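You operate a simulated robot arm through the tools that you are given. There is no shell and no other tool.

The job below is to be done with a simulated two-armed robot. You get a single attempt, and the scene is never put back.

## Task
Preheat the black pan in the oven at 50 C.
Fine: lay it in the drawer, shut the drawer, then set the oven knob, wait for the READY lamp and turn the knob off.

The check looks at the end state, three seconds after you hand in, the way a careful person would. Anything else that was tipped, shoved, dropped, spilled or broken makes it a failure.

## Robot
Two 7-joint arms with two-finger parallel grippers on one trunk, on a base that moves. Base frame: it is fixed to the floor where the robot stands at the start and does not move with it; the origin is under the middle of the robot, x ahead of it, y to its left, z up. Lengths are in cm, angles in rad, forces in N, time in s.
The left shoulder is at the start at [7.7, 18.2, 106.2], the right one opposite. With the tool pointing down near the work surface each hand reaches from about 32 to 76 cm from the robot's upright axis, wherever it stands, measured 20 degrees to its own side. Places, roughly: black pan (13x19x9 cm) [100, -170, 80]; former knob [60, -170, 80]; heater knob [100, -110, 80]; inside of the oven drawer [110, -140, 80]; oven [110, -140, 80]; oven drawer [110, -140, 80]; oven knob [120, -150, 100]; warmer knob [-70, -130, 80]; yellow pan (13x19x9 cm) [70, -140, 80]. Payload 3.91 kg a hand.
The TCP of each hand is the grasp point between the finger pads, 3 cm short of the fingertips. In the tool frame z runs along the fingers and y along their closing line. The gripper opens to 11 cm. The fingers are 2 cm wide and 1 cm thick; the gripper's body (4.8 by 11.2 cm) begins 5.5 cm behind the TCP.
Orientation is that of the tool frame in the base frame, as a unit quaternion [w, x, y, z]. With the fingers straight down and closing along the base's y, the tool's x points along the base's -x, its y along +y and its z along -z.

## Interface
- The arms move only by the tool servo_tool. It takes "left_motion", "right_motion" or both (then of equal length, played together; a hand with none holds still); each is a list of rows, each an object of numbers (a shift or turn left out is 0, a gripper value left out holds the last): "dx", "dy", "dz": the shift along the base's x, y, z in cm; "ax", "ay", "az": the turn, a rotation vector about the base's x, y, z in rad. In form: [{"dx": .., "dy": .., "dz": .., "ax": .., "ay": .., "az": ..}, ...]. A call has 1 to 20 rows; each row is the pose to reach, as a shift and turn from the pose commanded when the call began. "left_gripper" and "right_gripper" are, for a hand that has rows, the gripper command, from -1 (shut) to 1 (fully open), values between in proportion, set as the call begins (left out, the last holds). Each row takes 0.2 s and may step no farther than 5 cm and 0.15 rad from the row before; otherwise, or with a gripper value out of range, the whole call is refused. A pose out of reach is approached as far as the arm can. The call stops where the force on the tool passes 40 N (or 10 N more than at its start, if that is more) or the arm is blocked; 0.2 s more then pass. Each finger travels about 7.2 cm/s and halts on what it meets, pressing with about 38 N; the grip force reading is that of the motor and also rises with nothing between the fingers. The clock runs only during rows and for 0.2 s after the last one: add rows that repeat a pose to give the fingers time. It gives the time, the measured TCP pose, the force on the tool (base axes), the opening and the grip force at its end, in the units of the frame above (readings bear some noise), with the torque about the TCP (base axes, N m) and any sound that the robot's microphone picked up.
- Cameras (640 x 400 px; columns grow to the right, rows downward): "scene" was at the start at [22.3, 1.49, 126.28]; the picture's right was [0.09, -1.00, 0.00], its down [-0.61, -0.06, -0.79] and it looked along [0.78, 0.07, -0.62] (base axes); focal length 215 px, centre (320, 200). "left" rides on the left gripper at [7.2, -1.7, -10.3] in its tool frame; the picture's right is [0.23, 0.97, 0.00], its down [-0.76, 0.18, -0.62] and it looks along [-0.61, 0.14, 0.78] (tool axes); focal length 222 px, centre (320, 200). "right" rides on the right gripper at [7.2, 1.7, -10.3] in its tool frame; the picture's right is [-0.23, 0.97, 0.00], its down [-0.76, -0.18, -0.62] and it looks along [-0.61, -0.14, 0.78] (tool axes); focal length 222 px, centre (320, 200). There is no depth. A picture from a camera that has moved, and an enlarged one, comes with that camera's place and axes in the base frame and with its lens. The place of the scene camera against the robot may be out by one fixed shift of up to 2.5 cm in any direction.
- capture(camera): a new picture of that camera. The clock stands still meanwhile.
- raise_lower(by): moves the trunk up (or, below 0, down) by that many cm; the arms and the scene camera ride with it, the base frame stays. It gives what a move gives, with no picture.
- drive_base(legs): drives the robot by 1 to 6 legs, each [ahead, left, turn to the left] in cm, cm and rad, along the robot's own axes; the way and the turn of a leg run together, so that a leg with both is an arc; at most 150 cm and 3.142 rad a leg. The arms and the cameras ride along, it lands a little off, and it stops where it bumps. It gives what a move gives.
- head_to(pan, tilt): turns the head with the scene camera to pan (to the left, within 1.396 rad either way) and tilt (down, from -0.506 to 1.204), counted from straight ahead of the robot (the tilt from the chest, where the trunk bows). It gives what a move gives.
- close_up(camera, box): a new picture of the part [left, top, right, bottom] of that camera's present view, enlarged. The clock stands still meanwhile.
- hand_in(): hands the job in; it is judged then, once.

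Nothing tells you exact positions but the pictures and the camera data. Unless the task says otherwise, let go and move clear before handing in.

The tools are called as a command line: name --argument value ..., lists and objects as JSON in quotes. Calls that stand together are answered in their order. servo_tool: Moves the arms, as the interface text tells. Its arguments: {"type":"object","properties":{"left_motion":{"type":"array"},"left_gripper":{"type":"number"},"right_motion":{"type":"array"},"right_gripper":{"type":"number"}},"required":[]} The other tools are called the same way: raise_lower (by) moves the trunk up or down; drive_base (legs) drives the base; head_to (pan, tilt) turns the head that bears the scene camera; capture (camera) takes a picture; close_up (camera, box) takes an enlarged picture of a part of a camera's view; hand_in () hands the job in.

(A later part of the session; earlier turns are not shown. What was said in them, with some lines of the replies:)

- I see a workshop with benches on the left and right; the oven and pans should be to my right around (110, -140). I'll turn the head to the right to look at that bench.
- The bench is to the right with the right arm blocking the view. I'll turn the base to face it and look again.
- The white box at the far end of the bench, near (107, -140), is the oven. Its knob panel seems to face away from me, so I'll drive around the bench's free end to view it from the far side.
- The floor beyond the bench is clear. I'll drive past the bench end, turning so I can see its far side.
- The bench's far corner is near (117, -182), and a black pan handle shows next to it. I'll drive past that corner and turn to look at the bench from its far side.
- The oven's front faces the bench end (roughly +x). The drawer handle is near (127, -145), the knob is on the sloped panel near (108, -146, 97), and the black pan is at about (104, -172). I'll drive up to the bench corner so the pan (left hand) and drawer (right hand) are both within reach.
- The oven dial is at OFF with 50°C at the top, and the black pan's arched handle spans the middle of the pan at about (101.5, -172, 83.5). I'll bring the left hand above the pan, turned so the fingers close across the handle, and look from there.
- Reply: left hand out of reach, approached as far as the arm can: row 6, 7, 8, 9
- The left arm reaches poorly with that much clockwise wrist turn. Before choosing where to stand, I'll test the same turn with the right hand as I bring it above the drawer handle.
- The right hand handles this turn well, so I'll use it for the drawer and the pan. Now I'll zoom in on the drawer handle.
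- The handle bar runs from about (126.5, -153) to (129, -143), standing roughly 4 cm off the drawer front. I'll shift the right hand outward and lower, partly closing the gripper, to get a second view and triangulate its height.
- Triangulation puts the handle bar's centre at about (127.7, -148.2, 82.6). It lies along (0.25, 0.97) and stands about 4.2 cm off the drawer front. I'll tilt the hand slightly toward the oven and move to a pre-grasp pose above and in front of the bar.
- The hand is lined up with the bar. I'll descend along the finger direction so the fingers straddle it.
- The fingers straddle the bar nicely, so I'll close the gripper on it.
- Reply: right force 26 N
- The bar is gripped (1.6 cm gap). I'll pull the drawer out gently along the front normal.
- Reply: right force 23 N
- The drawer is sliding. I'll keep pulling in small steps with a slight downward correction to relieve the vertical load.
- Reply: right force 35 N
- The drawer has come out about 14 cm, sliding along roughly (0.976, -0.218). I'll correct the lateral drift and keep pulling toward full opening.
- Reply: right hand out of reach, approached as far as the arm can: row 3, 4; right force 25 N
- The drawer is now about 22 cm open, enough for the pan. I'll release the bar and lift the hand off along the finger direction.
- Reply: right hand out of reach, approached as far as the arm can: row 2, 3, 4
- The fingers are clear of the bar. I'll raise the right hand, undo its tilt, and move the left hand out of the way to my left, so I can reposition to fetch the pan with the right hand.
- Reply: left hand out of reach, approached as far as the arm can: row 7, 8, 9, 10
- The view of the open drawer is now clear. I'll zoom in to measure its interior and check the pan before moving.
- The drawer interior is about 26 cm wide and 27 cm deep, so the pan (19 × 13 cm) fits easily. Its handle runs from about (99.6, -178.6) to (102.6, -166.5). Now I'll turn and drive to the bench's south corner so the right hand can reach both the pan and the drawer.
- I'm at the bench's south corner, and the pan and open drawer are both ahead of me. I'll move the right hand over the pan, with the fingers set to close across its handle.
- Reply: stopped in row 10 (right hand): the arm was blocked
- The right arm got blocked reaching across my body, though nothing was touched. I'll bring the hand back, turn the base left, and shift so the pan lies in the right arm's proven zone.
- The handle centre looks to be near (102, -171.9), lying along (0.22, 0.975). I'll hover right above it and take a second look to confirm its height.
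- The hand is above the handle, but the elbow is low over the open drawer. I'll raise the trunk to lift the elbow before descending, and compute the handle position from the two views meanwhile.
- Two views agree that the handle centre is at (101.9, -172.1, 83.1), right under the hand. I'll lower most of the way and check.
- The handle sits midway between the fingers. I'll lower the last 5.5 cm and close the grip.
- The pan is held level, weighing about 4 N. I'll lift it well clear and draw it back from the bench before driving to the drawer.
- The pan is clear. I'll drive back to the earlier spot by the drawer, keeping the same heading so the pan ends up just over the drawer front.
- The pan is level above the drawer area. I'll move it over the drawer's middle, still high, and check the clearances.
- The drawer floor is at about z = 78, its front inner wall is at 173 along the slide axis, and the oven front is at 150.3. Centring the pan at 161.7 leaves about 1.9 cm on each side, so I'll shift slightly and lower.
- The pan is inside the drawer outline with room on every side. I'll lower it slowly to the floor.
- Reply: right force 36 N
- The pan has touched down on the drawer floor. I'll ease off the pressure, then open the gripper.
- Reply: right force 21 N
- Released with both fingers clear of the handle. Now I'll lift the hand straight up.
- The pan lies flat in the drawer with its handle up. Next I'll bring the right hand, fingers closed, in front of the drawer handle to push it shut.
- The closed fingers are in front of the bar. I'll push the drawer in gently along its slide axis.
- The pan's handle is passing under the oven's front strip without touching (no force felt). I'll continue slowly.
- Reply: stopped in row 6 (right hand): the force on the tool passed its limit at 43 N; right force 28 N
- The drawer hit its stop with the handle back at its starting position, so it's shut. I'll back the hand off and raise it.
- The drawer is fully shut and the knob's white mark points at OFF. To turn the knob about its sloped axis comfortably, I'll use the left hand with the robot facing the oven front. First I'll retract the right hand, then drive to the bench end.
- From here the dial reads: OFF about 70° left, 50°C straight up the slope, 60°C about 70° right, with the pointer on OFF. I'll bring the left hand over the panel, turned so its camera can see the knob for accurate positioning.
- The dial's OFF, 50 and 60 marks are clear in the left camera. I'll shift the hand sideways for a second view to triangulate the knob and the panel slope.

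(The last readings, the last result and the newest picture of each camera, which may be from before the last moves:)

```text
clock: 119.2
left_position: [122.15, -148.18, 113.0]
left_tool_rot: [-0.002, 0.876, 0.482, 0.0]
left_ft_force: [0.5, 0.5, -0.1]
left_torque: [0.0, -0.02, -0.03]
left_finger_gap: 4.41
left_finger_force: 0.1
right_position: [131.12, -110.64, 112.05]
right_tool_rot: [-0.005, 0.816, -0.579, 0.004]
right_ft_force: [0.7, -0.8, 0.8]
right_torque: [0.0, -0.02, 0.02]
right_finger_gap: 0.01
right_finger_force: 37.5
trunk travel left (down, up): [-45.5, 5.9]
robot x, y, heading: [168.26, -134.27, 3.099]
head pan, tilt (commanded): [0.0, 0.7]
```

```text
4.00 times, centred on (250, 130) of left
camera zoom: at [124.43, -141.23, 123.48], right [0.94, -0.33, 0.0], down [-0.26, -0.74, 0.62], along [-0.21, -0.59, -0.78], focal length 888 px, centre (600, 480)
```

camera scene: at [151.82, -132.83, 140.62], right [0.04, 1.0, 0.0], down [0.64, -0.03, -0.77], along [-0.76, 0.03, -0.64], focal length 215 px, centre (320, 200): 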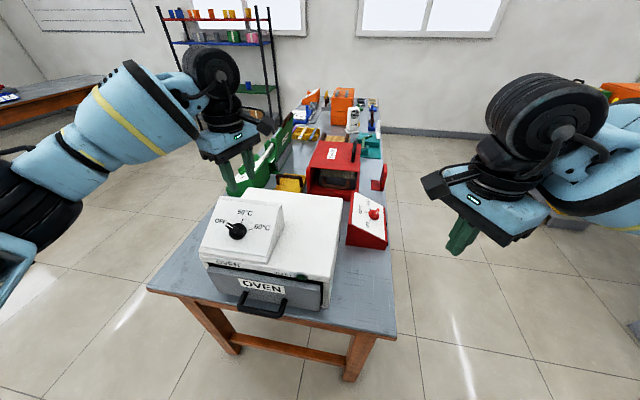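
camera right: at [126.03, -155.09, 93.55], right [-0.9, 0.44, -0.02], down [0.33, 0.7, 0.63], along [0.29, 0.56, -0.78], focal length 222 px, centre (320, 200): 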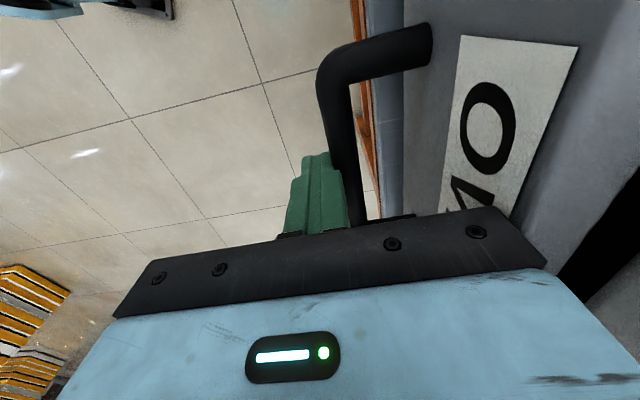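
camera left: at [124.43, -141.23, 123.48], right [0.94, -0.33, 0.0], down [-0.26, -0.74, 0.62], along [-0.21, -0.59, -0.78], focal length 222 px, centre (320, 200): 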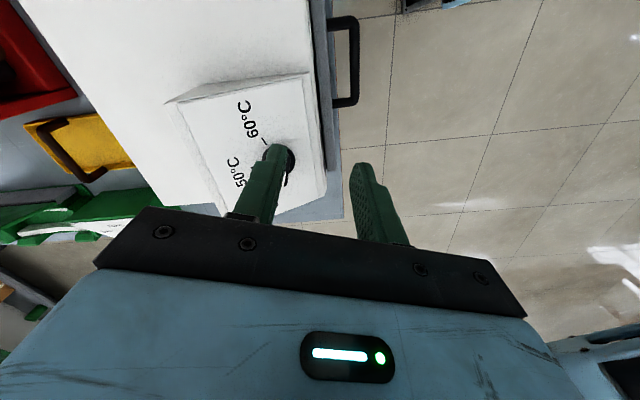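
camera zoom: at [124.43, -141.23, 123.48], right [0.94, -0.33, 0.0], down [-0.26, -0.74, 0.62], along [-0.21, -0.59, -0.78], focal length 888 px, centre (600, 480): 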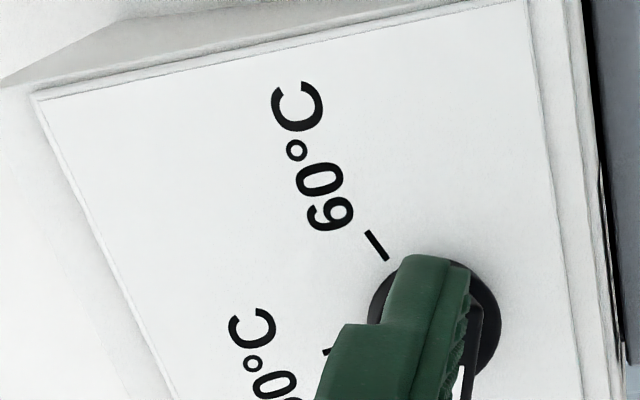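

Triangulation gives the panel slope as about 25.4° and the knob centre on the panel at about (114.6, -152.9, 97.2), with the axis tilted toward the front. I'll tilt the left hand onto that axis, with fingers across the pointer bar, and hover 8 cm above it.

servo_tool --left_motion '[{"dx": -0.8, "dy": -2, "dz": -1, "ax": 0.0319, "ay": 0.1443, "az": -0.0013}, {"dx": -1.6, "dy": -4, "dz": -2.3, "ax": 0.0639, "ay": 0.2885, "az": -0.0026}, {"dx": -2.4, "dy": -5.9, "dz": -3.6, "ax": 0.0958, "ay": 0.4328, "az": -0.0039}, {"dx": -2.4, "dy": -5.9, "dz": -4.65, "ax": 0.0958, "ay": 0.4328, "az": -0.0039}, {"dx": -2.4, "dy": -5.9, "dz": -4.65, "ax": 0.0958, "ay": 0.4328, "az": -0.0039}]'

capture --camera "left"

capture --camera "scene"

close_up --camera "left" --box '[240, 60, 400, 160]'

```text
clock: 120.4
left_position: [119.71, -153.99, 108.27]
left_tool_rot: [-0.147, 0.856, 0.468, -0.166]
left_ft_force: [0.0, -0.2, -0.5]
left_torque: [0.0, 0.0, -0.01]
left_finger_gap: 4.38
left_finger_force: 0.1
right_position: [131.02, -110.61, 112.06]
right_tool_rot: [-0.006, 0.815, -0.579, 0.004]
right_ft_force: [-0.8, 0.0, 0.3]
right_torque: [0.0, -0.01, 0.0]
right_finger_gap: 0.01
right_finger_force: 37.9
trunk travel left (down, up): [-45.5, 5.9]
robot x, y, heading: [168.35, -134.33, 3.093]
head pan, tilt (commanded): [0.0, 0.7]
```

```text
taken
camera left: at [126.3, -148.03, 117.39], right [0.85, -0.31, -0.43], down [0.01, -0.8, 0.6], along [-0.53, -0.51, -0.67], focal length 222 px, centre (320, 200)
```

left: 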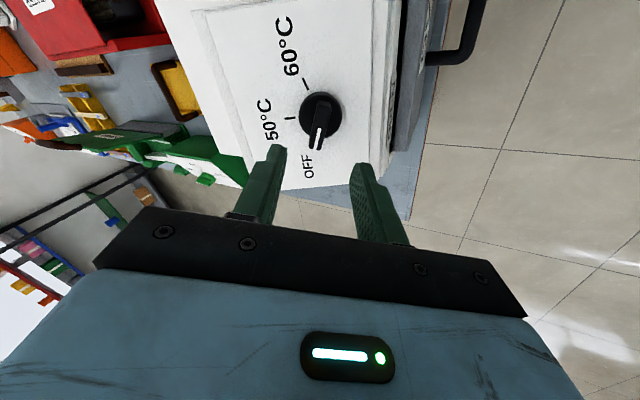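

```text
taken
camera scene: at [151.78, -132.77, 140.61], right [0.04, 1.0, 0.0], down [0.64, -0.03, -0.77], along [-0.76, 0.03, -0.64], focal length 215 px, centre (320, 200)
```

scene: 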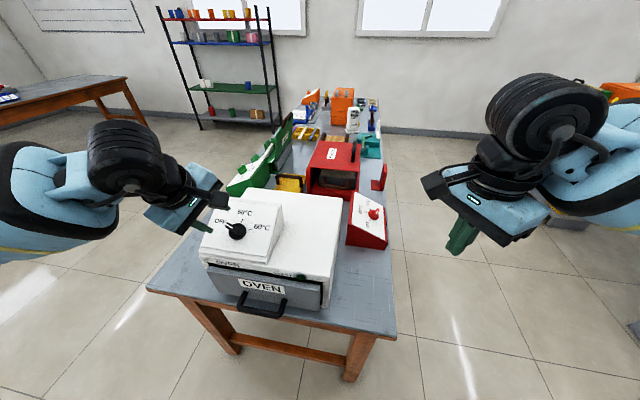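

```text
4.00 times, centred on (320, 110) of left
camera zoom: at [126.3, -148.03, 117.39], right [0.85, -0.31, -0.43], down [0.01, -0.8, 0.6], along [-0.53, -0.51, -0.67], focal length 888 px, centre (320, 560)
```

zoom: 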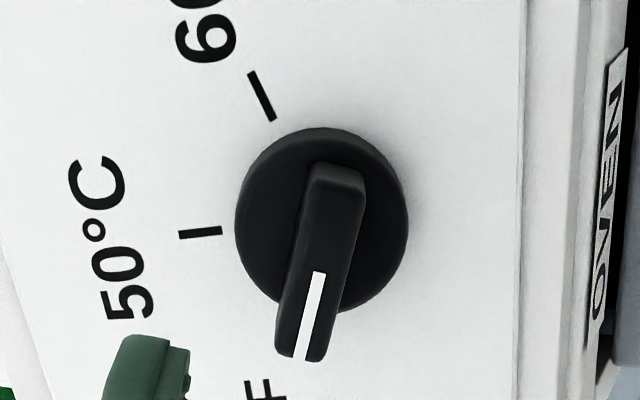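

The knob's bar is well aligned between the fingers; I only need a 0.4 cm shift along the bar. I'll approach along the knob's axis and stop a little short to check.

servo_tool --left_motion '[{"dx": -0.7, "dy": 0.5, "dz": -1.4}, {"dx": -1.4, "dy": 0.7, "dz": -3}, {"dx": -2.0, "dy": 0.85, "dz": -4.5}, {"dx": -2.3, "dy": 0.9, "dz": -5.2}, {"dx": -2.3, "dy": 0.9, "dz": -5.2}]'

capture --camera "left"

close_up --camera "left" --box '[230, 80, 410, 192]'

close_up --camera "scene" --box '[150, 170, 310, 270]'

```text
clock: 121.6
left_position: [117.32, -153.08, 103.19]
left_tool_rot: [-0.147, 0.855, 0.468, -0.166]
left_ft_force: [-0.9, 0.0, 0.3]
left_torque: [0.01, 0.04, 0.03]
left_finger_gap: 4.4
left_finger_force: 0.0
right_position: [130.92, -110.5, 112.12]
right_tool_rot: [-0.006, 0.816, -0.579, 0.004]
right_ft_force: [-0.7, -0.1, 0.5]
right_torque: [-0.02, 0.0, 0.01]
right_finger_gap: 0.01
right_finger_force: 37.7
trunk travel left (down, up): [-45.5, 5.9]
robot x, y, heading: [168.49, -134.19, 3.097]
head pan, tilt (commanded): [0.0, 0.7]
```

```text
taken
camera left: at [123.95, -147.08, 112.21], right [0.85, -0.31, -0.43], down [0.01, -0.8, 0.6], along [-0.53, -0.51, -0.67], focal length 222 px, centre (320, 200)
```

left: 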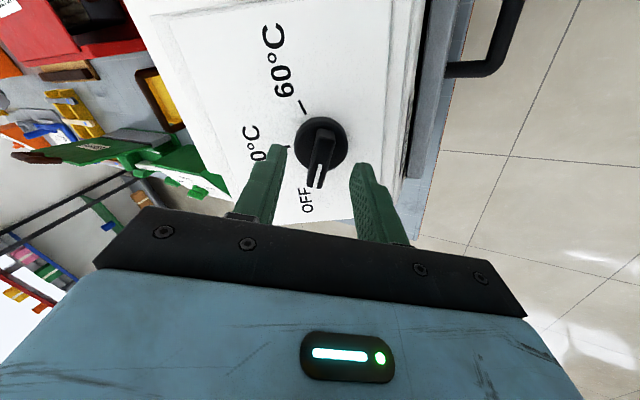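

```text
3.56 times, centred on (320, 136) of left
camera zoom: at [123.95, -147.08, 112.21], right [0.85, -0.31, -0.43], down [0.01, -0.8, 0.6], along [-0.53, -0.51, -0.67], focal length 790 px, centre (320, 428)
```

zoom: 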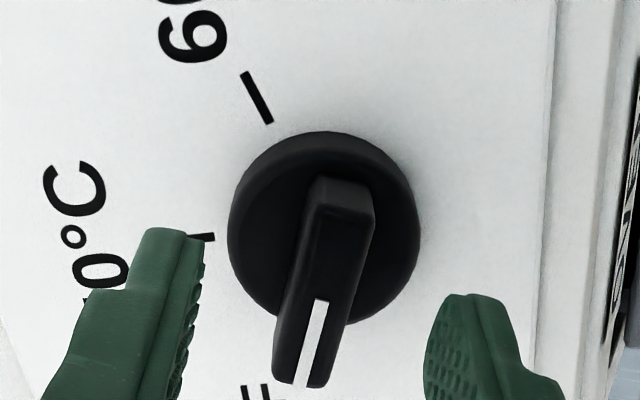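

```text
4.00 times, centred on (230, 220) of scene
camera zoom: at [151.77, -132.75, 140.61], right [0.04, 1.0, 0.0], down [0.64, -0.03, -0.77], along [-0.76, 0.03, -0.64], focal length 861 px, centre (680, 120)
```

zoom: 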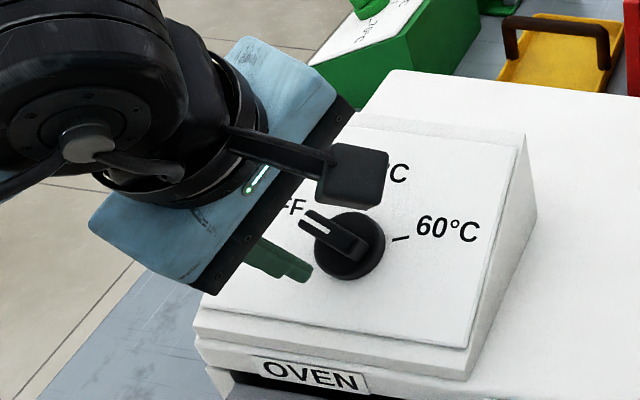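

Alignment is within about 1 mm. I'll descend the last 2.2 cm and close on the bar.

servo_tool --left_motion '[{"dx": -0.4, "dy": 0.09, "dz": -0.9}, {"dx": -0.7, "dy": 0.15, "dz": -1.5}, {"dx": -0.92, "dy": 0.2, "dz": -2.0}, {"dx": -0.92, "dy": 0.2, "dz": -2.0}]'

capture --camera "left"

```text
clock: 122.6
left_position: [116.3, -153.05, 101.25]
left_tool_rot: [-0.147, 0.855, 0.468, -0.166]
left_ft_force: [-0.9, -0.5, 1.0]
left_torque: [-0.03, 0.0, 0.0]
left_finger_gap: 4.38
left_finger_force: 0.0
right_position: [131.02, -110.55, 112.04]
right_tool_rot: [-0.007, 0.815, -0.579, 0.003]
right_ft_force: [-0.7, 0.1, -0.1]
right_torque: [0.03, -0.03, 0.01]
right_finger_gap: 0.0
right_finger_force: 37.5
trunk travel left (down, up): [-45.5, 5.9]
robot x, y, heading: [168.07, -133.89, 3.101]
head pan, tilt (commanded): [0.0, 0.7]
```

```text
taken
camera left: at [123.02, -146.9, 110.3], right [0.85, -0.31, -0.43], down [0.01, -0.8, 0.6], along [-0.53, -0.51, -0.67], focal length 222 px, centre (320, 200)
```

left: 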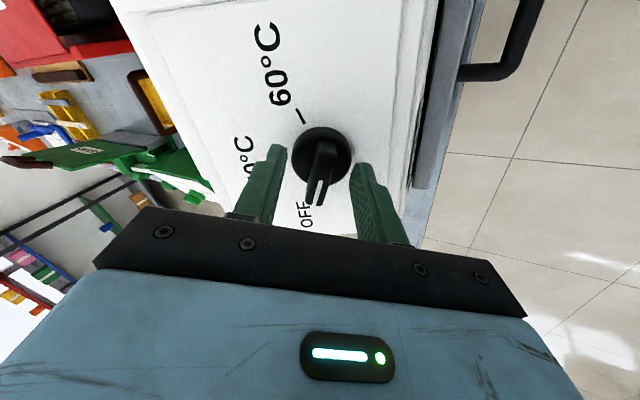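

servo_tool --left_motion '[{"dx": 0}, {"dx": 0}, {"dx": 0}]' --left_gripper -1

capture --camera "left"

close_up --camera "scene" --box '[150, 180, 310, 280]'

```text
clock: 123.4
left_position: [116.3, -152.83, 101.14]
left_tool_rot: [-0.147, 0.855, 0.468, -0.165]
left_ft_force: [5.9, -2.7, -4.7]
left_torque: [-0.07, 0.68, 0.06]
left_finger_gap: 1.27
left_finger_force: 44.7
right_position: [131.08, -110.56, 112.02]
right_tool_rot: [-0.006, 0.815, -0.579, 0.003]
right_ft_force: [0.2, 0.4, 0.0]
right_torque: [0.01, 0.01, 0.03]
right_finger_gap: 0.01
right_finger_force: 37.0
trunk travel left (down, up): [-45.5, 5.9]
robot x, y, heading: [168.31, -133.99, 3.098]
head pan, tilt (commanded): [0.0, 0.7]
```

```text
taken
camera left: at [123.09, -146.95, 110.26], right [0.85, -0.31, -0.43], down [0.01, -0.8, 0.6], along [-0.53, -0.51, -0.67], focal length 222 px, centre (320, 200)
```

left: 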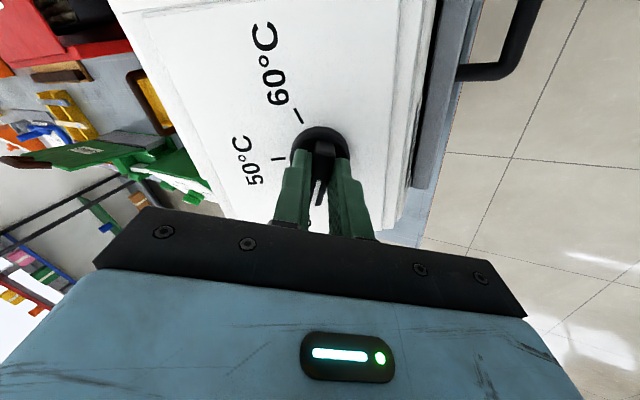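

```text
4.00 times, centred on (230, 230) of scene
camera zoom: at [151.81, -132.81, 140.61], right [0.04, 1.0, 0.0], down [0.64, -0.03, -0.77], along [-0.76, 0.03, -0.64], focal length 861 px, centre (680, 80)
```

zoom: 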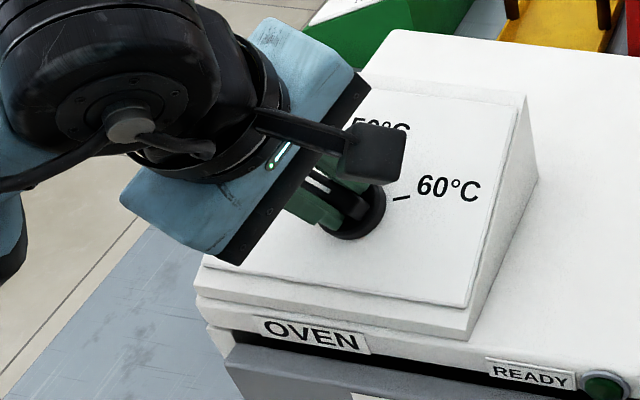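

The bar is gripped (1.27 cm). I'll start turning it clockwise about the knob axis toward 50°C, first about 40°, and check that it follows.

servo_tool --left_motion '[{"ax": -0.0568, "ay": 0.0127, "az": -0.1226}, {"ax": -0.1136, "ay": 0.0254, "az": -0.2452}, {"ax": -0.1705, "ay": 0.0381, "az": -0.3679}, {"ax": -0.2273, "ay": 0.0508, "az": -0.4905}, {"ax": -0.2841, "ay": 0.0635, "az": -0.6131}]'

close_up --camera "scene" --box '[150, 180, 310, 280]'

capture --camera "left"

```text
clock: 124.6
left_position: [116.47, -153.0, 101.18]
left_tool_rot: [-0.085, 0.963, 0.155, -0.204]
left_ft_force: [5.0, -4.8, -7.4]
left_torque: [-0.23, 1.17, 0.27]
left_finger_gap: 1.28
left_finger_force: 44.9
right_position: [131.1, -110.58, 112.17]
right_tool_rot: [-0.006, 0.816, -0.579, 0.003]
right_ft_force: [0.2, -0.2, 0.0]
right_torque: [0.03, -0.01, 0.04]
right_finger_gap: 0.0
right_finger_force: 37.6
trunk travel left (down, up): [-45.5, 5.9]
robot x, y, heading: [168.27, -134.43, 3.091]
head pan, tilt (commanded): [0.0, 0.7]
```

```text
4.00 times, centred on (230, 230) of scene
camera zoom: at [151.79, -132.83, 140.61], right [0.04, 1.0, 0.0], down [0.64, -0.03, -0.77], along [-0.76, 0.03, -0.64], focal length 861 px, centre (680, 80)
```

zoom: 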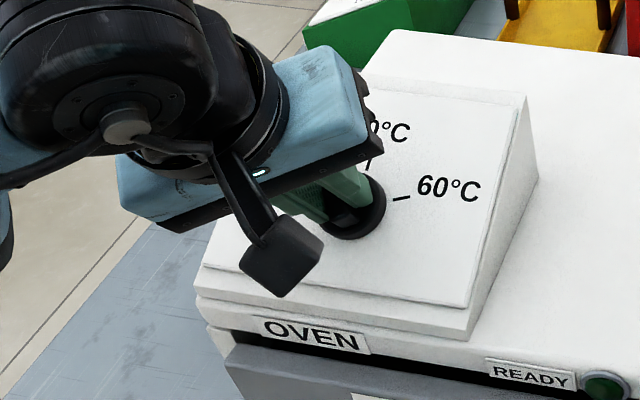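

```text
taken
camera left: at [126.53, -150.02, 108.35], right [0.46, -0.84, -0.3], down [-0.35, -0.48, 0.8], along [-0.82, -0.26, -0.51], focal length 222 px, centre (320, 200)
```

left: 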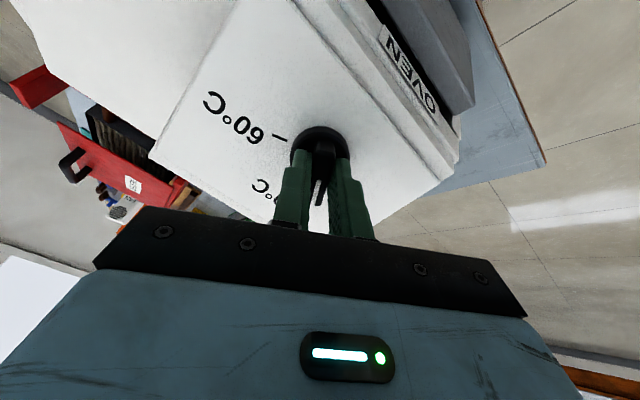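

The knob turns along with the hand. I'll finish the turn to 50°C.

servo_tool --left_motion '[{"ax": -0.0568, "ay": 0.0127, "az": -0.1226}, {"ax": -0.1136, "ay": 0.0254, "az": -0.2452}, {"ax": -0.1705, "ay": 0.0381, "az": -0.3679}, {"ax": -0.2273, "ay": 0.0508, "az": -0.4905}, {"ax": -0.2273, "ay": 0.0508, "az": -0.4905}]'

capture --camera "left"

capture --camera "scene"

close_up --camera "scene" --box '[150, 180, 310, 280]'

close_up --camera "left" --box '[250, 100, 390, 188]'

```text
clock: 125.8
left_position: [116.42, -153.03, 101.24]
left_tool_rot: [-0.026, 0.97, -0.108, -0.217]
left_ft_force: [5.9, -6.4, -5.7]
left_torque: [-0.18, 0.17, 0.1]
left_finger_gap: 1.32
left_finger_force: 45.3
right_position: [131.09, -110.7, 112.26]
right_tool_rot: [-0.007, 0.815, -0.579, 0.003]
right_ft_force: [-0.6, 0.5, -0.4]
right_torque: [-0.05, 0.01, 0.0]
right_finger_gap: 0.02
right_finger_force: 37.7
trunk travel left (down, up): [-45.5, 5.9]
robot x, y, heading: [168.72, -134.29, 3.101]
head pan, tilt (commanded): [0.0, 0.7]
```

```text
taken
camera left: at [127.42, -153.82, 107.56], right [-0.01, -0.99, -0.1], down [-0.45, -0.08, 0.89], along [-0.89, 0.06, -0.45], focal length 222 px, centre (320, 200)
```

left: 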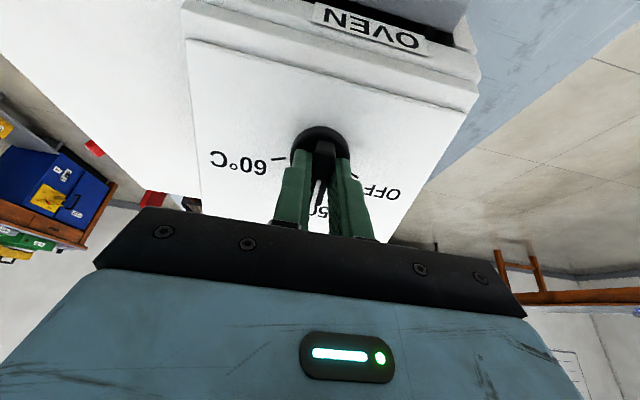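

```text
taken
camera scene: at [151.81, -132.86, 140.62], right [0.04, 1.0, 0.0], down [0.64, -0.03, -0.77], along [-0.76, 0.03, -0.64], focal length 215 px, centre (320, 200)
```

scene: 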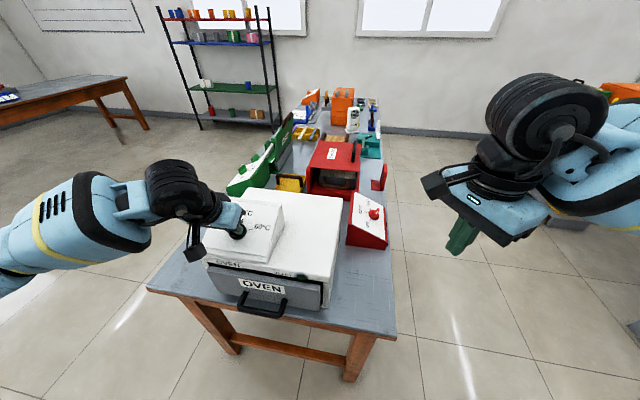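

```text
4.00 times, centred on (230, 230) of scene
camera zoom: at [151.81, -132.86, 140.62], right [0.04, 1.0, 0.0], down [0.64, -0.03, -0.77], along [-0.76, 0.03, -0.64], focal length 861 px, centre (680, 80)
```

zoom: 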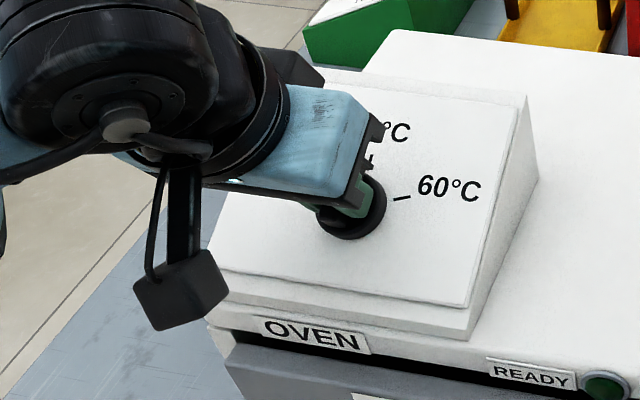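

```text
4.55 times, centred on (320, 144) of left
camera zoom: at [127.42, -153.82, 107.56], right [-0.01, -0.99, -0.1], down [-0.45, -0.08, 0.89], along [-0.89, 0.06, -0.45], focal length 1010 px, centre (320, 454)
```

zoom: 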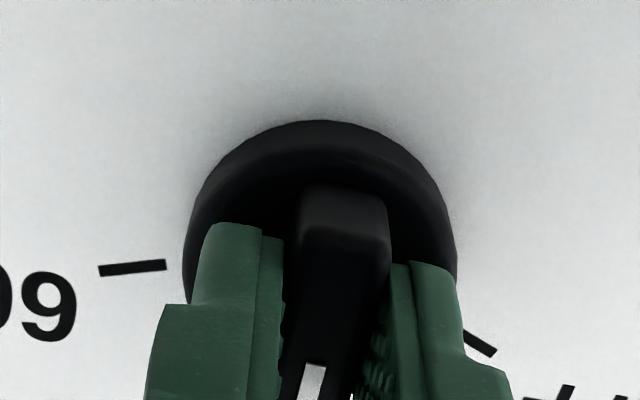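

The hand has turned exactly 70° to the 50°C mark. Now I'll wait while holding and watch the READY lamp.

servo_tool --left_motion '[{"dx": 0}, {"dx": 0}, {"dx": 0}, {"dx": 0}, {"dx": 0}, {"dx": 0}, {"dx": 0}, {"dx": 0}, {"dx": 0}, {"dx": 0}, {"dx": 0}, {"dx": 0}, {"dx": 0}, {"dx": 0}, {"dx": 0}]'

close_up --camera "scene" --box '[190, 210, 350, 310]'

```text
clock: 129.0
left_position: [116.32, -153.01, 101.18]
left_tool_rot: [-0.026, 0.97, -0.106, -0.217]
left_ft_force: [8.3, -7.1, -7.4]
left_torque: [-0.36, -0.46, 0.07]
left_finger_gap: 1.27
left_finger_force: 44.5
right_position: [131.11, -110.66, 111.99]
right_tool_rot: [-0.007, 0.816, -0.578, 0.003]
right_ft_force: [-0.8, -1.2, 0.6]
right_torque: [-0.01, -0.01, 0.04]
right_finger_gap: 0.0
right_finger_force: 38.0
trunk travel left (down, up): [-45.5, 5.9]
robot x, y, heading: [168.76, -134.48, 3.098]
head pan, tilt (commanded): [0.0, 0.7]
```

```text
4.00 times, centred on (270, 260) of scene
camera zoom: at [151.81, -132.87, 140.61], right [0.04, 1.0, 0.0], down [0.64, -0.03, -0.77], along [-0.76, 0.03, -0.64], focal length 861 px, centre (520, -40)
```

zoom: 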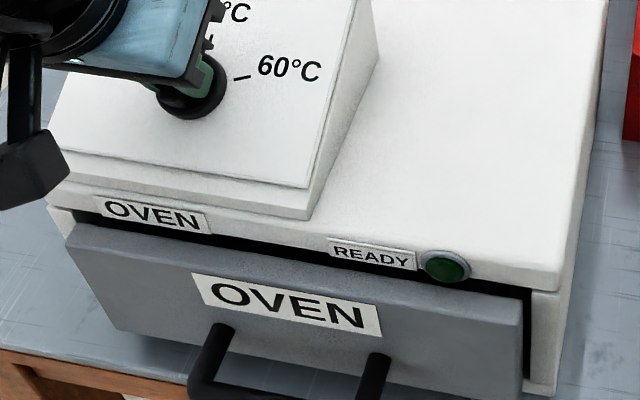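

The lamp is still dark. I'll keep waiting and check the pointer.

servo_tool --left_motion '[{"dx": 0}, {"dx": 0}, {"dx": 0}, {"dx": 0}, {"dx": 0}, {"dx": 0}, {"dx": 0}, {"dx": 0}, {"dx": 0}, {"dx": 0}, {"dx": 0}, {"dx": 0}, {"dx": 0}, {"dx": 0}, {"dx": 0}, {"dx": 0}, {"dx": 0}, {"dx": 0}, {"dx": 0}, {"dx": 0}]'

close_up --camera "scene" --box '[190, 210, 350, 310]'

close_up --camera "left" --box '[200, 80, 440, 230]'

```text
clock: 133.2
left_position: [116.43, -153.05, 101.32]
left_tool_rot: [-0.027, 0.97, -0.107, -0.218]
left_ft_force: [9.3, -7.4, -10.3]
left_torque: [-0.27, -0.32, 0.12]
left_finger_gap: 1.29
left_finger_force: 44.9
right_position: [131.01, -110.61, 111.96]
right_tool_rot: [-0.007, 0.816, -0.579, 0.003]
right_ft_force: [0.2, -0.5, 1.2]
right_torque: [0.0, 0.01, -0.02]
right_finger_gap: 0.01
right_finger_force: 37.5
trunk travel left (down, up): [-45.5, 5.9]
robot x, y, heading: [168.34, -133.78, 3.105]
head pan, tilt (commanded): [0.0, 0.7]
```

```text
4.00 times, centred on (270, 260) of scene
camera zoom: at [151.81, -132.87, 140.61], right [0.04, 1.0, 0.0], down [0.64, -0.03, -0.77], along [-0.76, 0.03, -0.64], focal length 861 px, centre (520, -40)
```

zoom: 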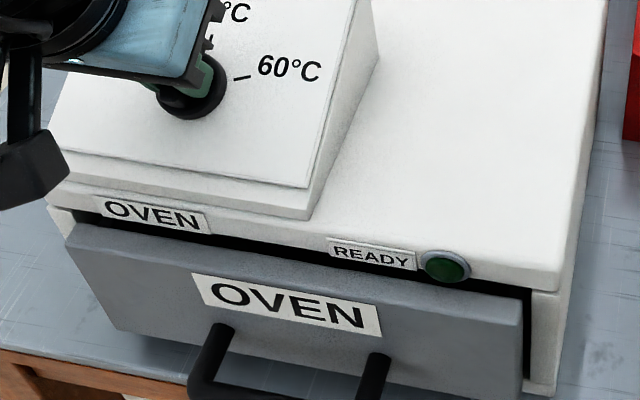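

```text
2.67 times, centred on (320, 155) of left
camera zoom: at [127.42, -153.81, 107.55], right [-0.01, -0.99, -0.1], down [-0.45, -0.08, 0.89], along [-0.89, 0.06, -0.45], focal length 592 px, centre (320, 320)
```

zoom: 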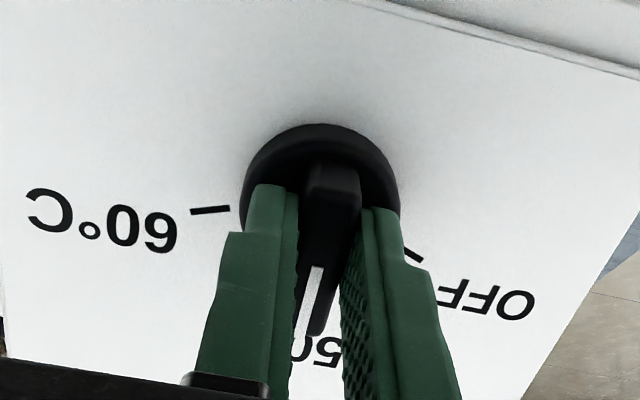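

servo_tool --left_motion '[{"dx": 0}, {"dx": 0}, {"dx": 0}, {"dx": 0}, {"dx": 0}, {"dx": 0}, {"dx": 0}, {"dx": 0}, {"dx": 0}, {"dx": 0}, {"dx": 0}, {"dx": 0}, {"dx": 0}, {"dx": 0}, {"dx": 0}, {"dx": 0}, {"dx": 0}, {"dx": 0}, {"dx": 0}, {"dx": 0}]'

close_up --camera "scene" --box '[190, 210, 350, 310]'

```text
clock: 137.4
left_position: [116.5, -152.93, 101.19]
left_tool_rot: [-0.026, 0.97, -0.106, -0.219]
left_ft_force: [9.3, -7.4, -10.1]
left_torque: [-0.28, -0.26, 0.12]
left_finger_gap: 1.32
left_finger_force: 45.1
right_position: [131.08, -110.64, 112.07]
right_tool_rot: [-0.008, 0.815, -0.579, 0.003]
right_ft_force: [-0.1, 0.6, 0.3]
right_torque: [0.02, -0.01, 0.02]
right_finger_gap: 0.01
right_finger_force: 37.4
trunk travel left (down, up): [-45.5, 5.9]
robot x, y, heading: [168.4, -134.39, 3.096]
head pan, tilt (commanded): [0.0, 0.7]
```

```text
4.00 times, centred on (270, 260) of scene
camera zoom: at [151.81, -132.87, 140.61], right [0.04, 1.0, 0.0], down [0.64, -0.03, -0.77], along [-0.76, 0.03, -0.64], focal length 861 px, centre (520, -40)
```

zoom: 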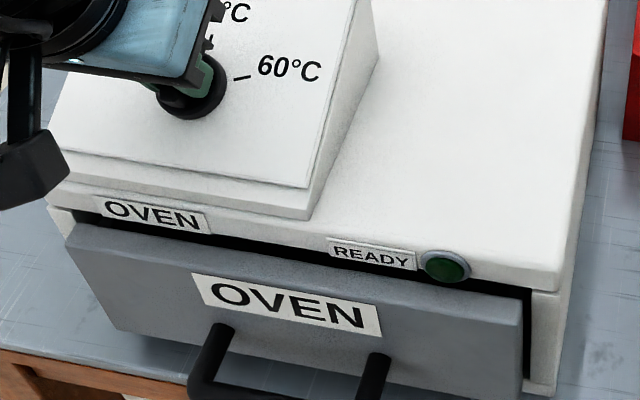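

Still dark after about 12 s. I'll release the knob and back off along its axis to see exactly where the pointer sits.

servo_tool --left_motion '[{"dx": 0}, {"dx": 0}, {"dx": 0}]' --left_gripper -0.2

servo_tool --left_motion '[{"dx": 0.84, "dy": -0.19, "dz": 1.8}, {"dx": 1.67, "dy": -0.37, "dz": 3.6}, {"dx": 2.5, "dy": -0.56, "dz": 5.4}, {"dx": 2.5, "dy": -0.56, "dz": 5.4}]'

close_up --camera "left" --box '[200, 60, 440, 210]'

close_up --camera "scene" --box '[190, 180, 350, 280]'

```text
clock: 138.2
left_position: [116.38, -152.95, 101.25]
left_tool_rot: [-0.027, 0.969, -0.108, -0.219]
left_ft_force: [1.4, -0.5, -0.8]
left_torque: [-0.05, 0.02, -0.01]
left_finger_gap: 4.41
left_finger_force: 0.1
right_position: [130.97, -110.57, 112.02]
right_tool_rot: [-0.006, 0.816, -0.579, 0.003]
right_ft_force: [0.9, 0.5, -0.3]
right_torque: [0.01, 0.02, -0.01]
right_finger_gap: 0.01
right_finger_force: 37.4
trunk travel left (down, up): [-45.5, 5.9]
robot x, y, heading: [168.5, -134.7, 3.099]
head pan, tilt (commanded): [0.0, 0.7]
```

```text
clock: 139.2
left_position: [118.9, -153.43, 106.65]
left_tool_rot: [-0.027, 0.97, -0.108, -0.218]
left_ft_force: [0.6, 0.8, -0.1]
left_torque: [0.0, 0.02, 0.01]
left_finger_gap: 4.41
left_finger_force: 0.0
right_position: [131.05, -110.52, 111.98]
right_tool_rot: [-0.007, 0.816, -0.578, 0.003]
right_ft_force: [-1.1, 0.5, -0.1]
right_torque: [-0.02, 0.02, 0.01]
right_finger_gap: 0.03
right_finger_force: 38.1
trunk travel left (down, up): [-45.5, 5.9]
robot x, y, heading: [168.4, -134.03, 3.099]
head pan, tilt (commanded): [0.0, 0.7]
```

```text
2.67 times, centred on (320, 135) of left
camera zoom: at [129.98, -154.24, 113.08], right [-0.01, -0.99, -0.1], down [-0.45, -0.08, 0.89], along [-0.89, 0.06, -0.45], focal length 592 px, centre (320, 373)
```

zoom: 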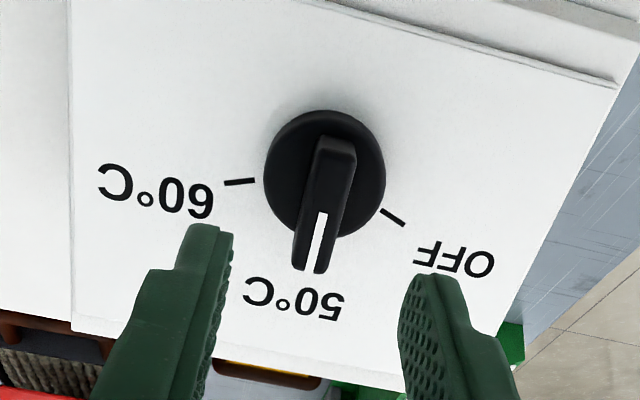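

```text
4.00 times, centred on (270, 230) of scene
camera zoom: at [151.74, -132.75, 140.61], right [0.04, 1.0, 0.0], down [0.64, -0.03, -0.76], along [-0.76, 0.03, -0.64], focal length 861 px, centre (520, 80)
```

zoom: 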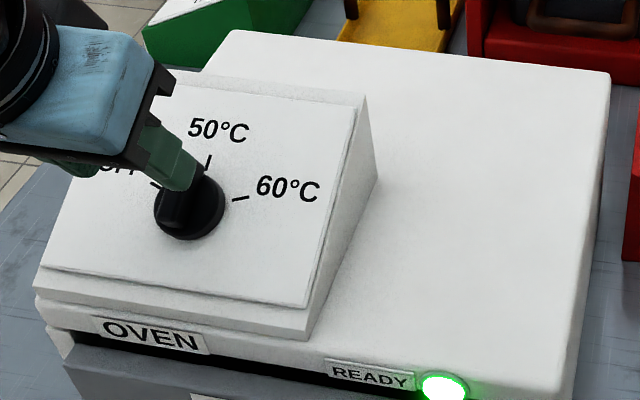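

The READY lamp has lit and the pointer sits on 50°C. I'll go back down, grip the bar again, and turn the knob back to OFF.

servo_tool --left_motion '[{"dx": -0.84, "dy": 0.19, "dz": -1.8}, {"dx": -1.67, "dy": 0.37, "dz": -3.6}, {"dx": -2.2, "dy": 0.49, "dz": -4.75}, {"dx": -2.5, "dy": 0.56, "dz": -5.4}, {"dx": -2.5, "dy": 0.56, "dz": -5.4}]'

servo_tool --left_motion '[{"dx": 0}, {"dx": 0}, {"dx": 0}]' --left_gripper -1

capture --camera "left"

```text
clock: 140.4
left_position: [116.4, -152.77, 101.18]
left_tool_rot: [-0.026, 0.97, -0.108, -0.218]
left_ft_force: [0.1, 0.3, -0.2]
left_torque: [-0.01, 0.01, -0.01]
left_finger_gap: 4.39
left_finger_force: 0.0
right_position: [130.96, -110.48, 112.15]
right_tool_rot: [-0.007, 0.815, -0.579, 0.003]
right_ft_force: [0.4, -0.8, -0.4]
right_torque: [0.0, 0.07, -0.02]
right_finger_gap: 0.01
right_finger_force: 37.5
trunk travel left (down, up): [-45.5, 5.9]
robot x, y, heading: [168.82, -134.08, 3.1]
head pan, tilt (commanded): [0.0, 0.7]
```

```text
clock: 141.2
left_position: [116.28, -152.84, 101.14]
left_tool_rot: [-0.025, 0.97, -0.107, -0.218]
left_ft_force: [-2.0, -7.9, 0.8]
left_torque: [-0.27, -0.15, 0.09]
left_finger_gap: 1.25
left_finger_force: 45.2
right_position: [131.01, -110.47, 112.17]
right_tool_rot: [-0.007, 0.815, -0.579, 0.003]
right_ft_force: [-0.3, -0.4, -0.7]
right_torque: [-0.01, -0.02, 0.02]
right_finger_gap: 0.0
right_finger_force: 37.6
trunk travel left (down, up): [-45.5, 5.9]
robot x, y, heading: [168.36, -133.95, 3.096]
head pan, tilt (commanded): [0.0, 0.7]
```

```text
taken
camera left: at [127.35, -153.76, 107.53], right [-0.01, -0.99, -0.1], down [-0.45, -0.08, 0.89], along [-0.89, 0.06, -0.45], focal length 222 px, centre (320, 200)
```

left: 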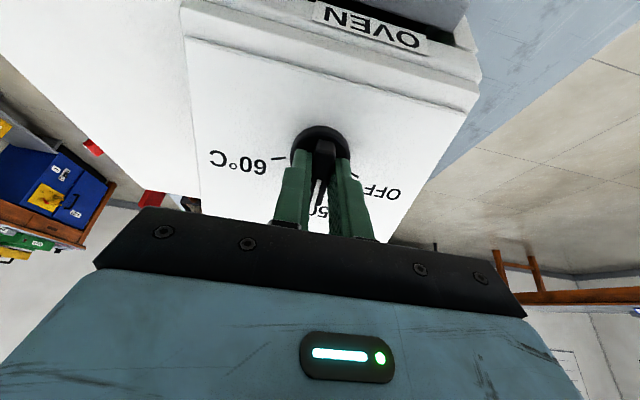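

servo_tool --left_motion '[{"ax": 0.0568, "ay": -0.0127, "az": 0.1226}, {"ax": 0.1136, "ay": -0.0254, "az": 0.2452}, {"ax": 0.1705, "ay": -0.0381, "az": 0.3679}, {"ax": 0.2273, "ay": -0.0508, "az": 0.4905}, {"ax": 0.2841, "ay": -0.0635, "az": 0.6131}, {"ax": 0.3409, "ay": -0.0761, "az": 0.7357}, {"ax": 0.3978, "ay": -0.0888, "az": 0.8584}, {"ax": 0.4546, "ay": -0.1015, "az": 0.981}, {"ax": 0.5114, "ay": -0.1142, "az": 1.1036}, {"ax": 0.5114, "ay": -0.1142, "az": 1.1036}]'

capture --camera "left"

close_up --camera "scene" --box '[190, 180, 350, 280]'

```text
clock: 143.4
left_position: [116.35, -152.9, 101.2]
left_tool_rot: [-0.147, 0.855, 0.469, -0.165]
left_ft_force: [1.2, -12.1, -0.7]
left_torque: [0.76, -0.12, -0.43]
left_finger_gap: 1.26
left_finger_force: 44.9
right_position: [131.02, -110.71, 112.15]
right_tool_rot: [-0.006, 0.816, -0.579, 0.002]
right_ft_force: [-0.5, 0.7, 0.2]
right_torque: [0.0, 0.03, 0.0]
right_finger_gap: 0.0
right_finger_force: 37.7
trunk travel left (down, up): [-45.5, 5.9]
robot x, y, heading: [168.61, -134.62, 3.097]
head pan, tilt (commanded): [0.0, 0.7]
```

```text
taken
camera left: at [123.05, -147.0, 110.22], right [0.85, -0.31, -0.43], down [0.01, -0.8, 0.6], along [-0.53, -0.51, -0.68], focal length 222 px, centre (320, 200)
```

left: 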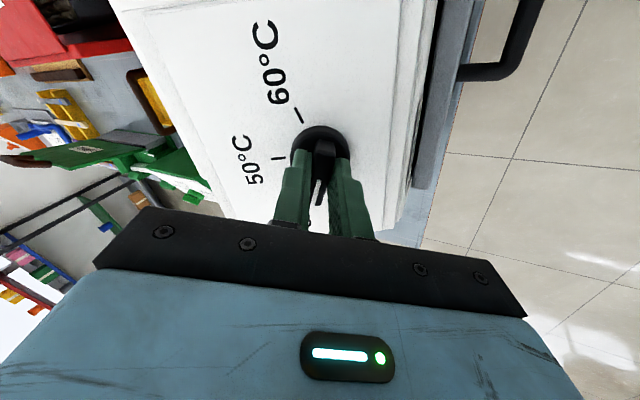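

```text
4.00 times, centred on (270, 230) of scene
camera zoom: at [151.76, -132.94, 140.61], right [0.04, 1.0, 0.0], down [0.64, -0.03, -0.77], along [-0.76, 0.03, -0.64], focal length 861 px, centre (520, 80)
```

zoom: 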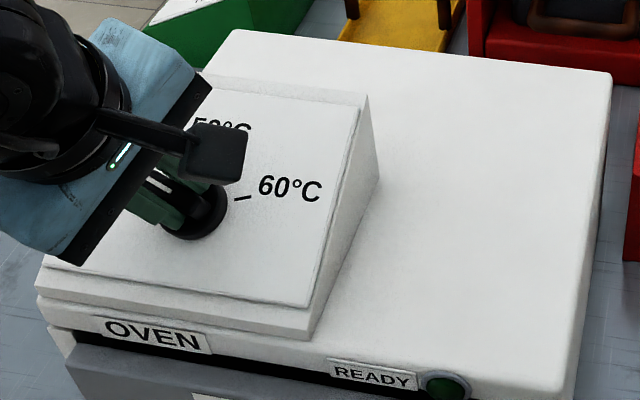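

The hand is back at the OFF angle and the lamp went out. I'll release and back off along the axis to verify the pointer.

servo_tool --left_motion '[{"dx": 0}, {"dx": 0}, {"dx": 0}]' --left_gripper -0.2

servo_tool --left_motion '[{"dx": 0.84, "dy": -0.19, "dz": 1.8}, {"dx": 1.67, "dy": -0.37, "dz": 3.6}, {"dx": 2.5, "dy": -0.56, "dz": 5.4}, {"dx": 3.35, "dy": -0.75, "dz": 7.2}, {"dx": 3.35, "dy": -0.75, "dz": 7.2}]'

close_up --camera "left" --box '[230, 60, 390, 160]'

close_up --camera "scene" --box '[190, 180, 350, 280]'

```text
clock: 144.2
left_position: [116.41, -152.76, 101.2]
left_tool_rot: [-0.148, 0.855, 0.468, -0.166]
left_ft_force: [0.6, 0.6, -1.0]
left_torque: [-0.03, 0.0, -0.01]
left_finger_gap: 4.42
left_finger_force: 0.1
right_position: [131.1, -110.47, 112.07]
right_tool_rot: [-0.007, 0.816, -0.578, 0.003]
right_ft_force: [0.0, -0.5, -0.5]
right_torque: [0.0, -0.04, -0.01]
right_finger_gap: 0.0
right_finger_force: 37.9
trunk travel left (down, up): [-45.5, 5.9]
robot x, y, heading: [168.4, -133.95, 3.097]
head pan, tilt (commanded): [0.0, 0.7]
```

```text
clock: 145.4
left_position: [119.74, -153.46, 108.46]
left_tool_rot: [-0.147, 0.856, 0.468, -0.166]
left_ft_force: [-0.2, 0.0, -0.2]
left_torque: [-0.01, -0.01, 0.01]
left_finger_gap: 4.4
left_finger_force: 0.1
right_position: [131.06, -110.61, 112.03]
right_tool_rot: [-0.006, 0.816, -0.578, 0.003]
right_ft_force: [-0.5, 1.2, -0.1]
right_torque: [-0.03, 0.01, 0.0]
right_finger_gap: 0.0
right_finger_force: 37.7
trunk travel left (down, up): [-45.5, 5.9]
robot x, y, heading: [168.6, -134.15, 3.097]
head pan, tilt (commanded): [0.0, 0.7]
```

```text
4.00 times, centred on (310, 110) of left
camera zoom: at [126.45, -147.55, 117.48], right [0.85, -0.31, -0.43], down [0.01, -0.8, 0.6], along [-0.53, -0.51, -0.67], focal length 888 px, centre (360, 560)
```

zoom: 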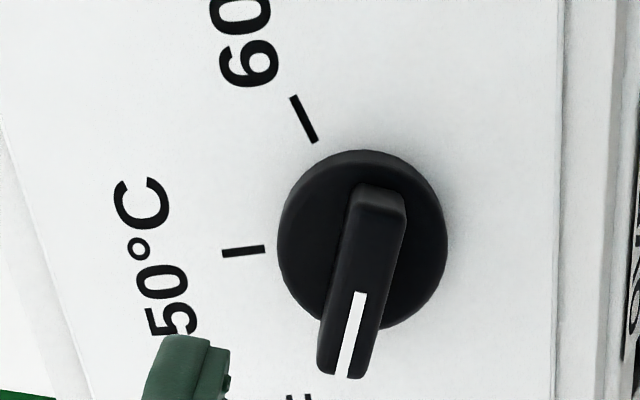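

```text
4.00 times, centred on (270, 230) of scene
camera zoom: at [151.74, -132.76, 140.61], right [0.04, 1.0, 0.0], down [0.64, -0.03, -0.76], along [-0.76, 0.03, -0.64], focal length 861 px, centre (520, 80)
```

zoom: 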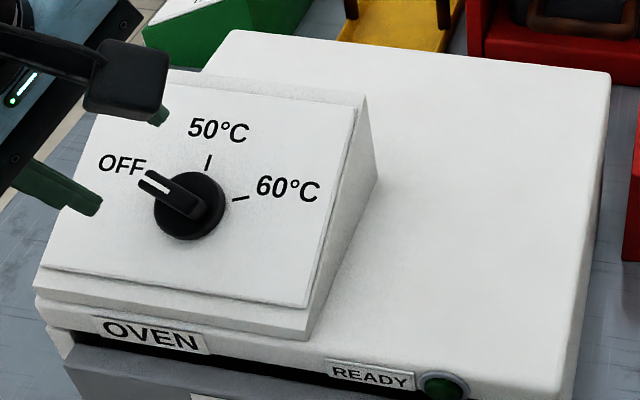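

The pointer is back on OFF. I'll lift the left hand away, then back the base off so everything is clear, and do a final check.

servo_tool --left_motion '[{"dx": 1.5, "dy": -0.3, "dz": 3}, {"dx": 3, "dy": -0.6, "dz": 6}, {"dx": 6, "dy": -2, "dz": 8}, {"dx": 10, "dy": -4, "dz": 9}, {"dx": 14, "dy": -6, "dz": 9}, {"dx": 18, "dy": -8, "dz": 9}]'

drive_base --legs '[[-30, 0, 0]]'

capture --camera "scene"

close_up --camera "scene" --box '[200, 120, 360, 220]'

```text
clock: 146.8
left_position: [135.95, -162.18, 119.23]
left_tool_rot: [-0.147, 0.856, 0.468, -0.165]
left_ft_force: [-1.2, -0.2, 0.7]
left_torque: [0.02, 0.0, 0.04]
left_finger_gap: 4.4
left_finger_force: 0.1
left hand out of reach, approached as far as the arm can: row 6
right_position: [131.11, -110.6, 112.1]
right_tool_rot: [-0.006, 0.816, -0.579, 0.002]
right_ft_force: [0.5, 0.2, 0.1]
right_torque: [-0.02, -0.02, -0.01]
right_finger_gap: 0.0
right_finger_force: 37.9
trunk travel left (down, up): [-45.5, 5.9]
robot x, y, heading: [168.43, -134.5, 3.094]
head pan, tilt (commanded): [0.0, 0.7]
```

```text
clock: 148.8
left_position: [165.99, -163.55, 119.15]
left_tool_rot: [-0.145, 0.854, 0.471, -0.165]
left_ft_force: [0.1, 0.2, 0.7]
left_torque: [0.02, 0.02, 0.03]
left_finger_gap: 4.41
left_finger_force: 0.1
right_position: [160.76, -111.9, 112.11]
right_tool_rot: [-0.006, 0.817, -0.577, 0.003]
right_ft_force: [1.0, -0.4, -0.5]
right_torque: [0.04, 0.03, 0.01]
right_finger_gap: 0.02
right_finger_force: 37.5
trunk travel left (down, up): [-45.5, 5.9]
robot x, y, heading: [198.49, -135.28, 3.103]
head pan, tilt (commanded): [0.0, 0.7]
```

```text
taken
camera scene: at [181.65, -134.06, 140.61], right [0.04, 1.0, 0.0], down [0.64, -0.02, -0.76], along [-0.76, 0.03, -0.64], focal length 215 px, centre (320, 200)
```

scene: 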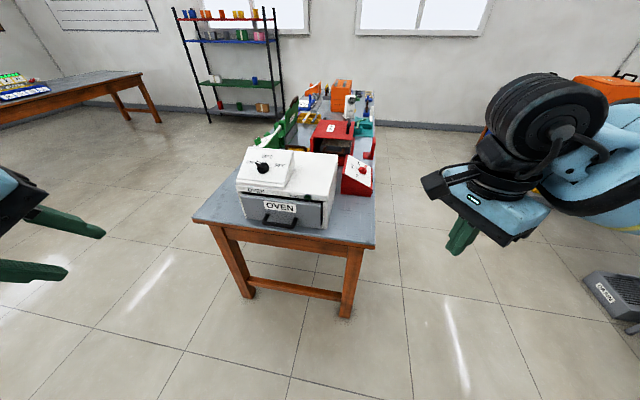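

```text
4.00 times, centred on (280, 170) of scene
camera zoom: at [181.65, -134.06, 140.61], right [0.04, 1.0, 0.0], down [0.64, -0.02, -0.76], along [-0.76, 0.03, -0.64], focal length 861 px, centre (480, 320)
```

zoom: 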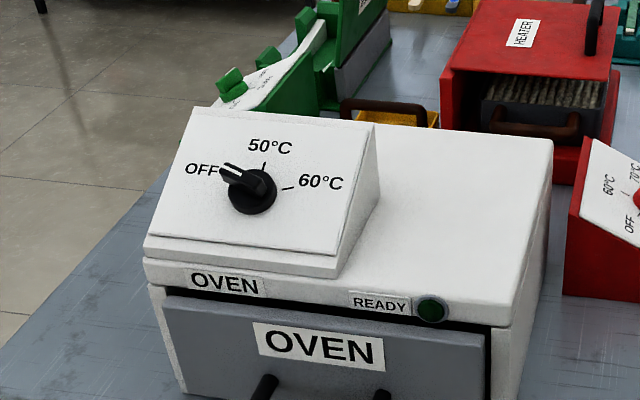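

The drawer is shut with the pan inside, and the knob points at OFF after READY lit at 50°C. Nothing else on the bench has moved and both hands are clear, so I'm handing in.

hand_in

```text
The job is handed in.
```

The black pan is in the oven drawer, preheated at 50 °C. The job is handed in, but I haven't seen the check's verdict.

- **Pan:** it lies flat in the drawer with its handle up.
- **Drawer:** I pushed it in until it hit its stop, and the handle is back where it was at the start.
- **Heating:** I set the knob to 50 °C. The READY lamp lit after about 13 seconds, and I then turned the knob back to OFF. The lamp went out as expected.
- **Surroundings:** in the last picture nothing else on the bench looked disturbed. Both hands are open or empty and the robot is backed away from the bench.
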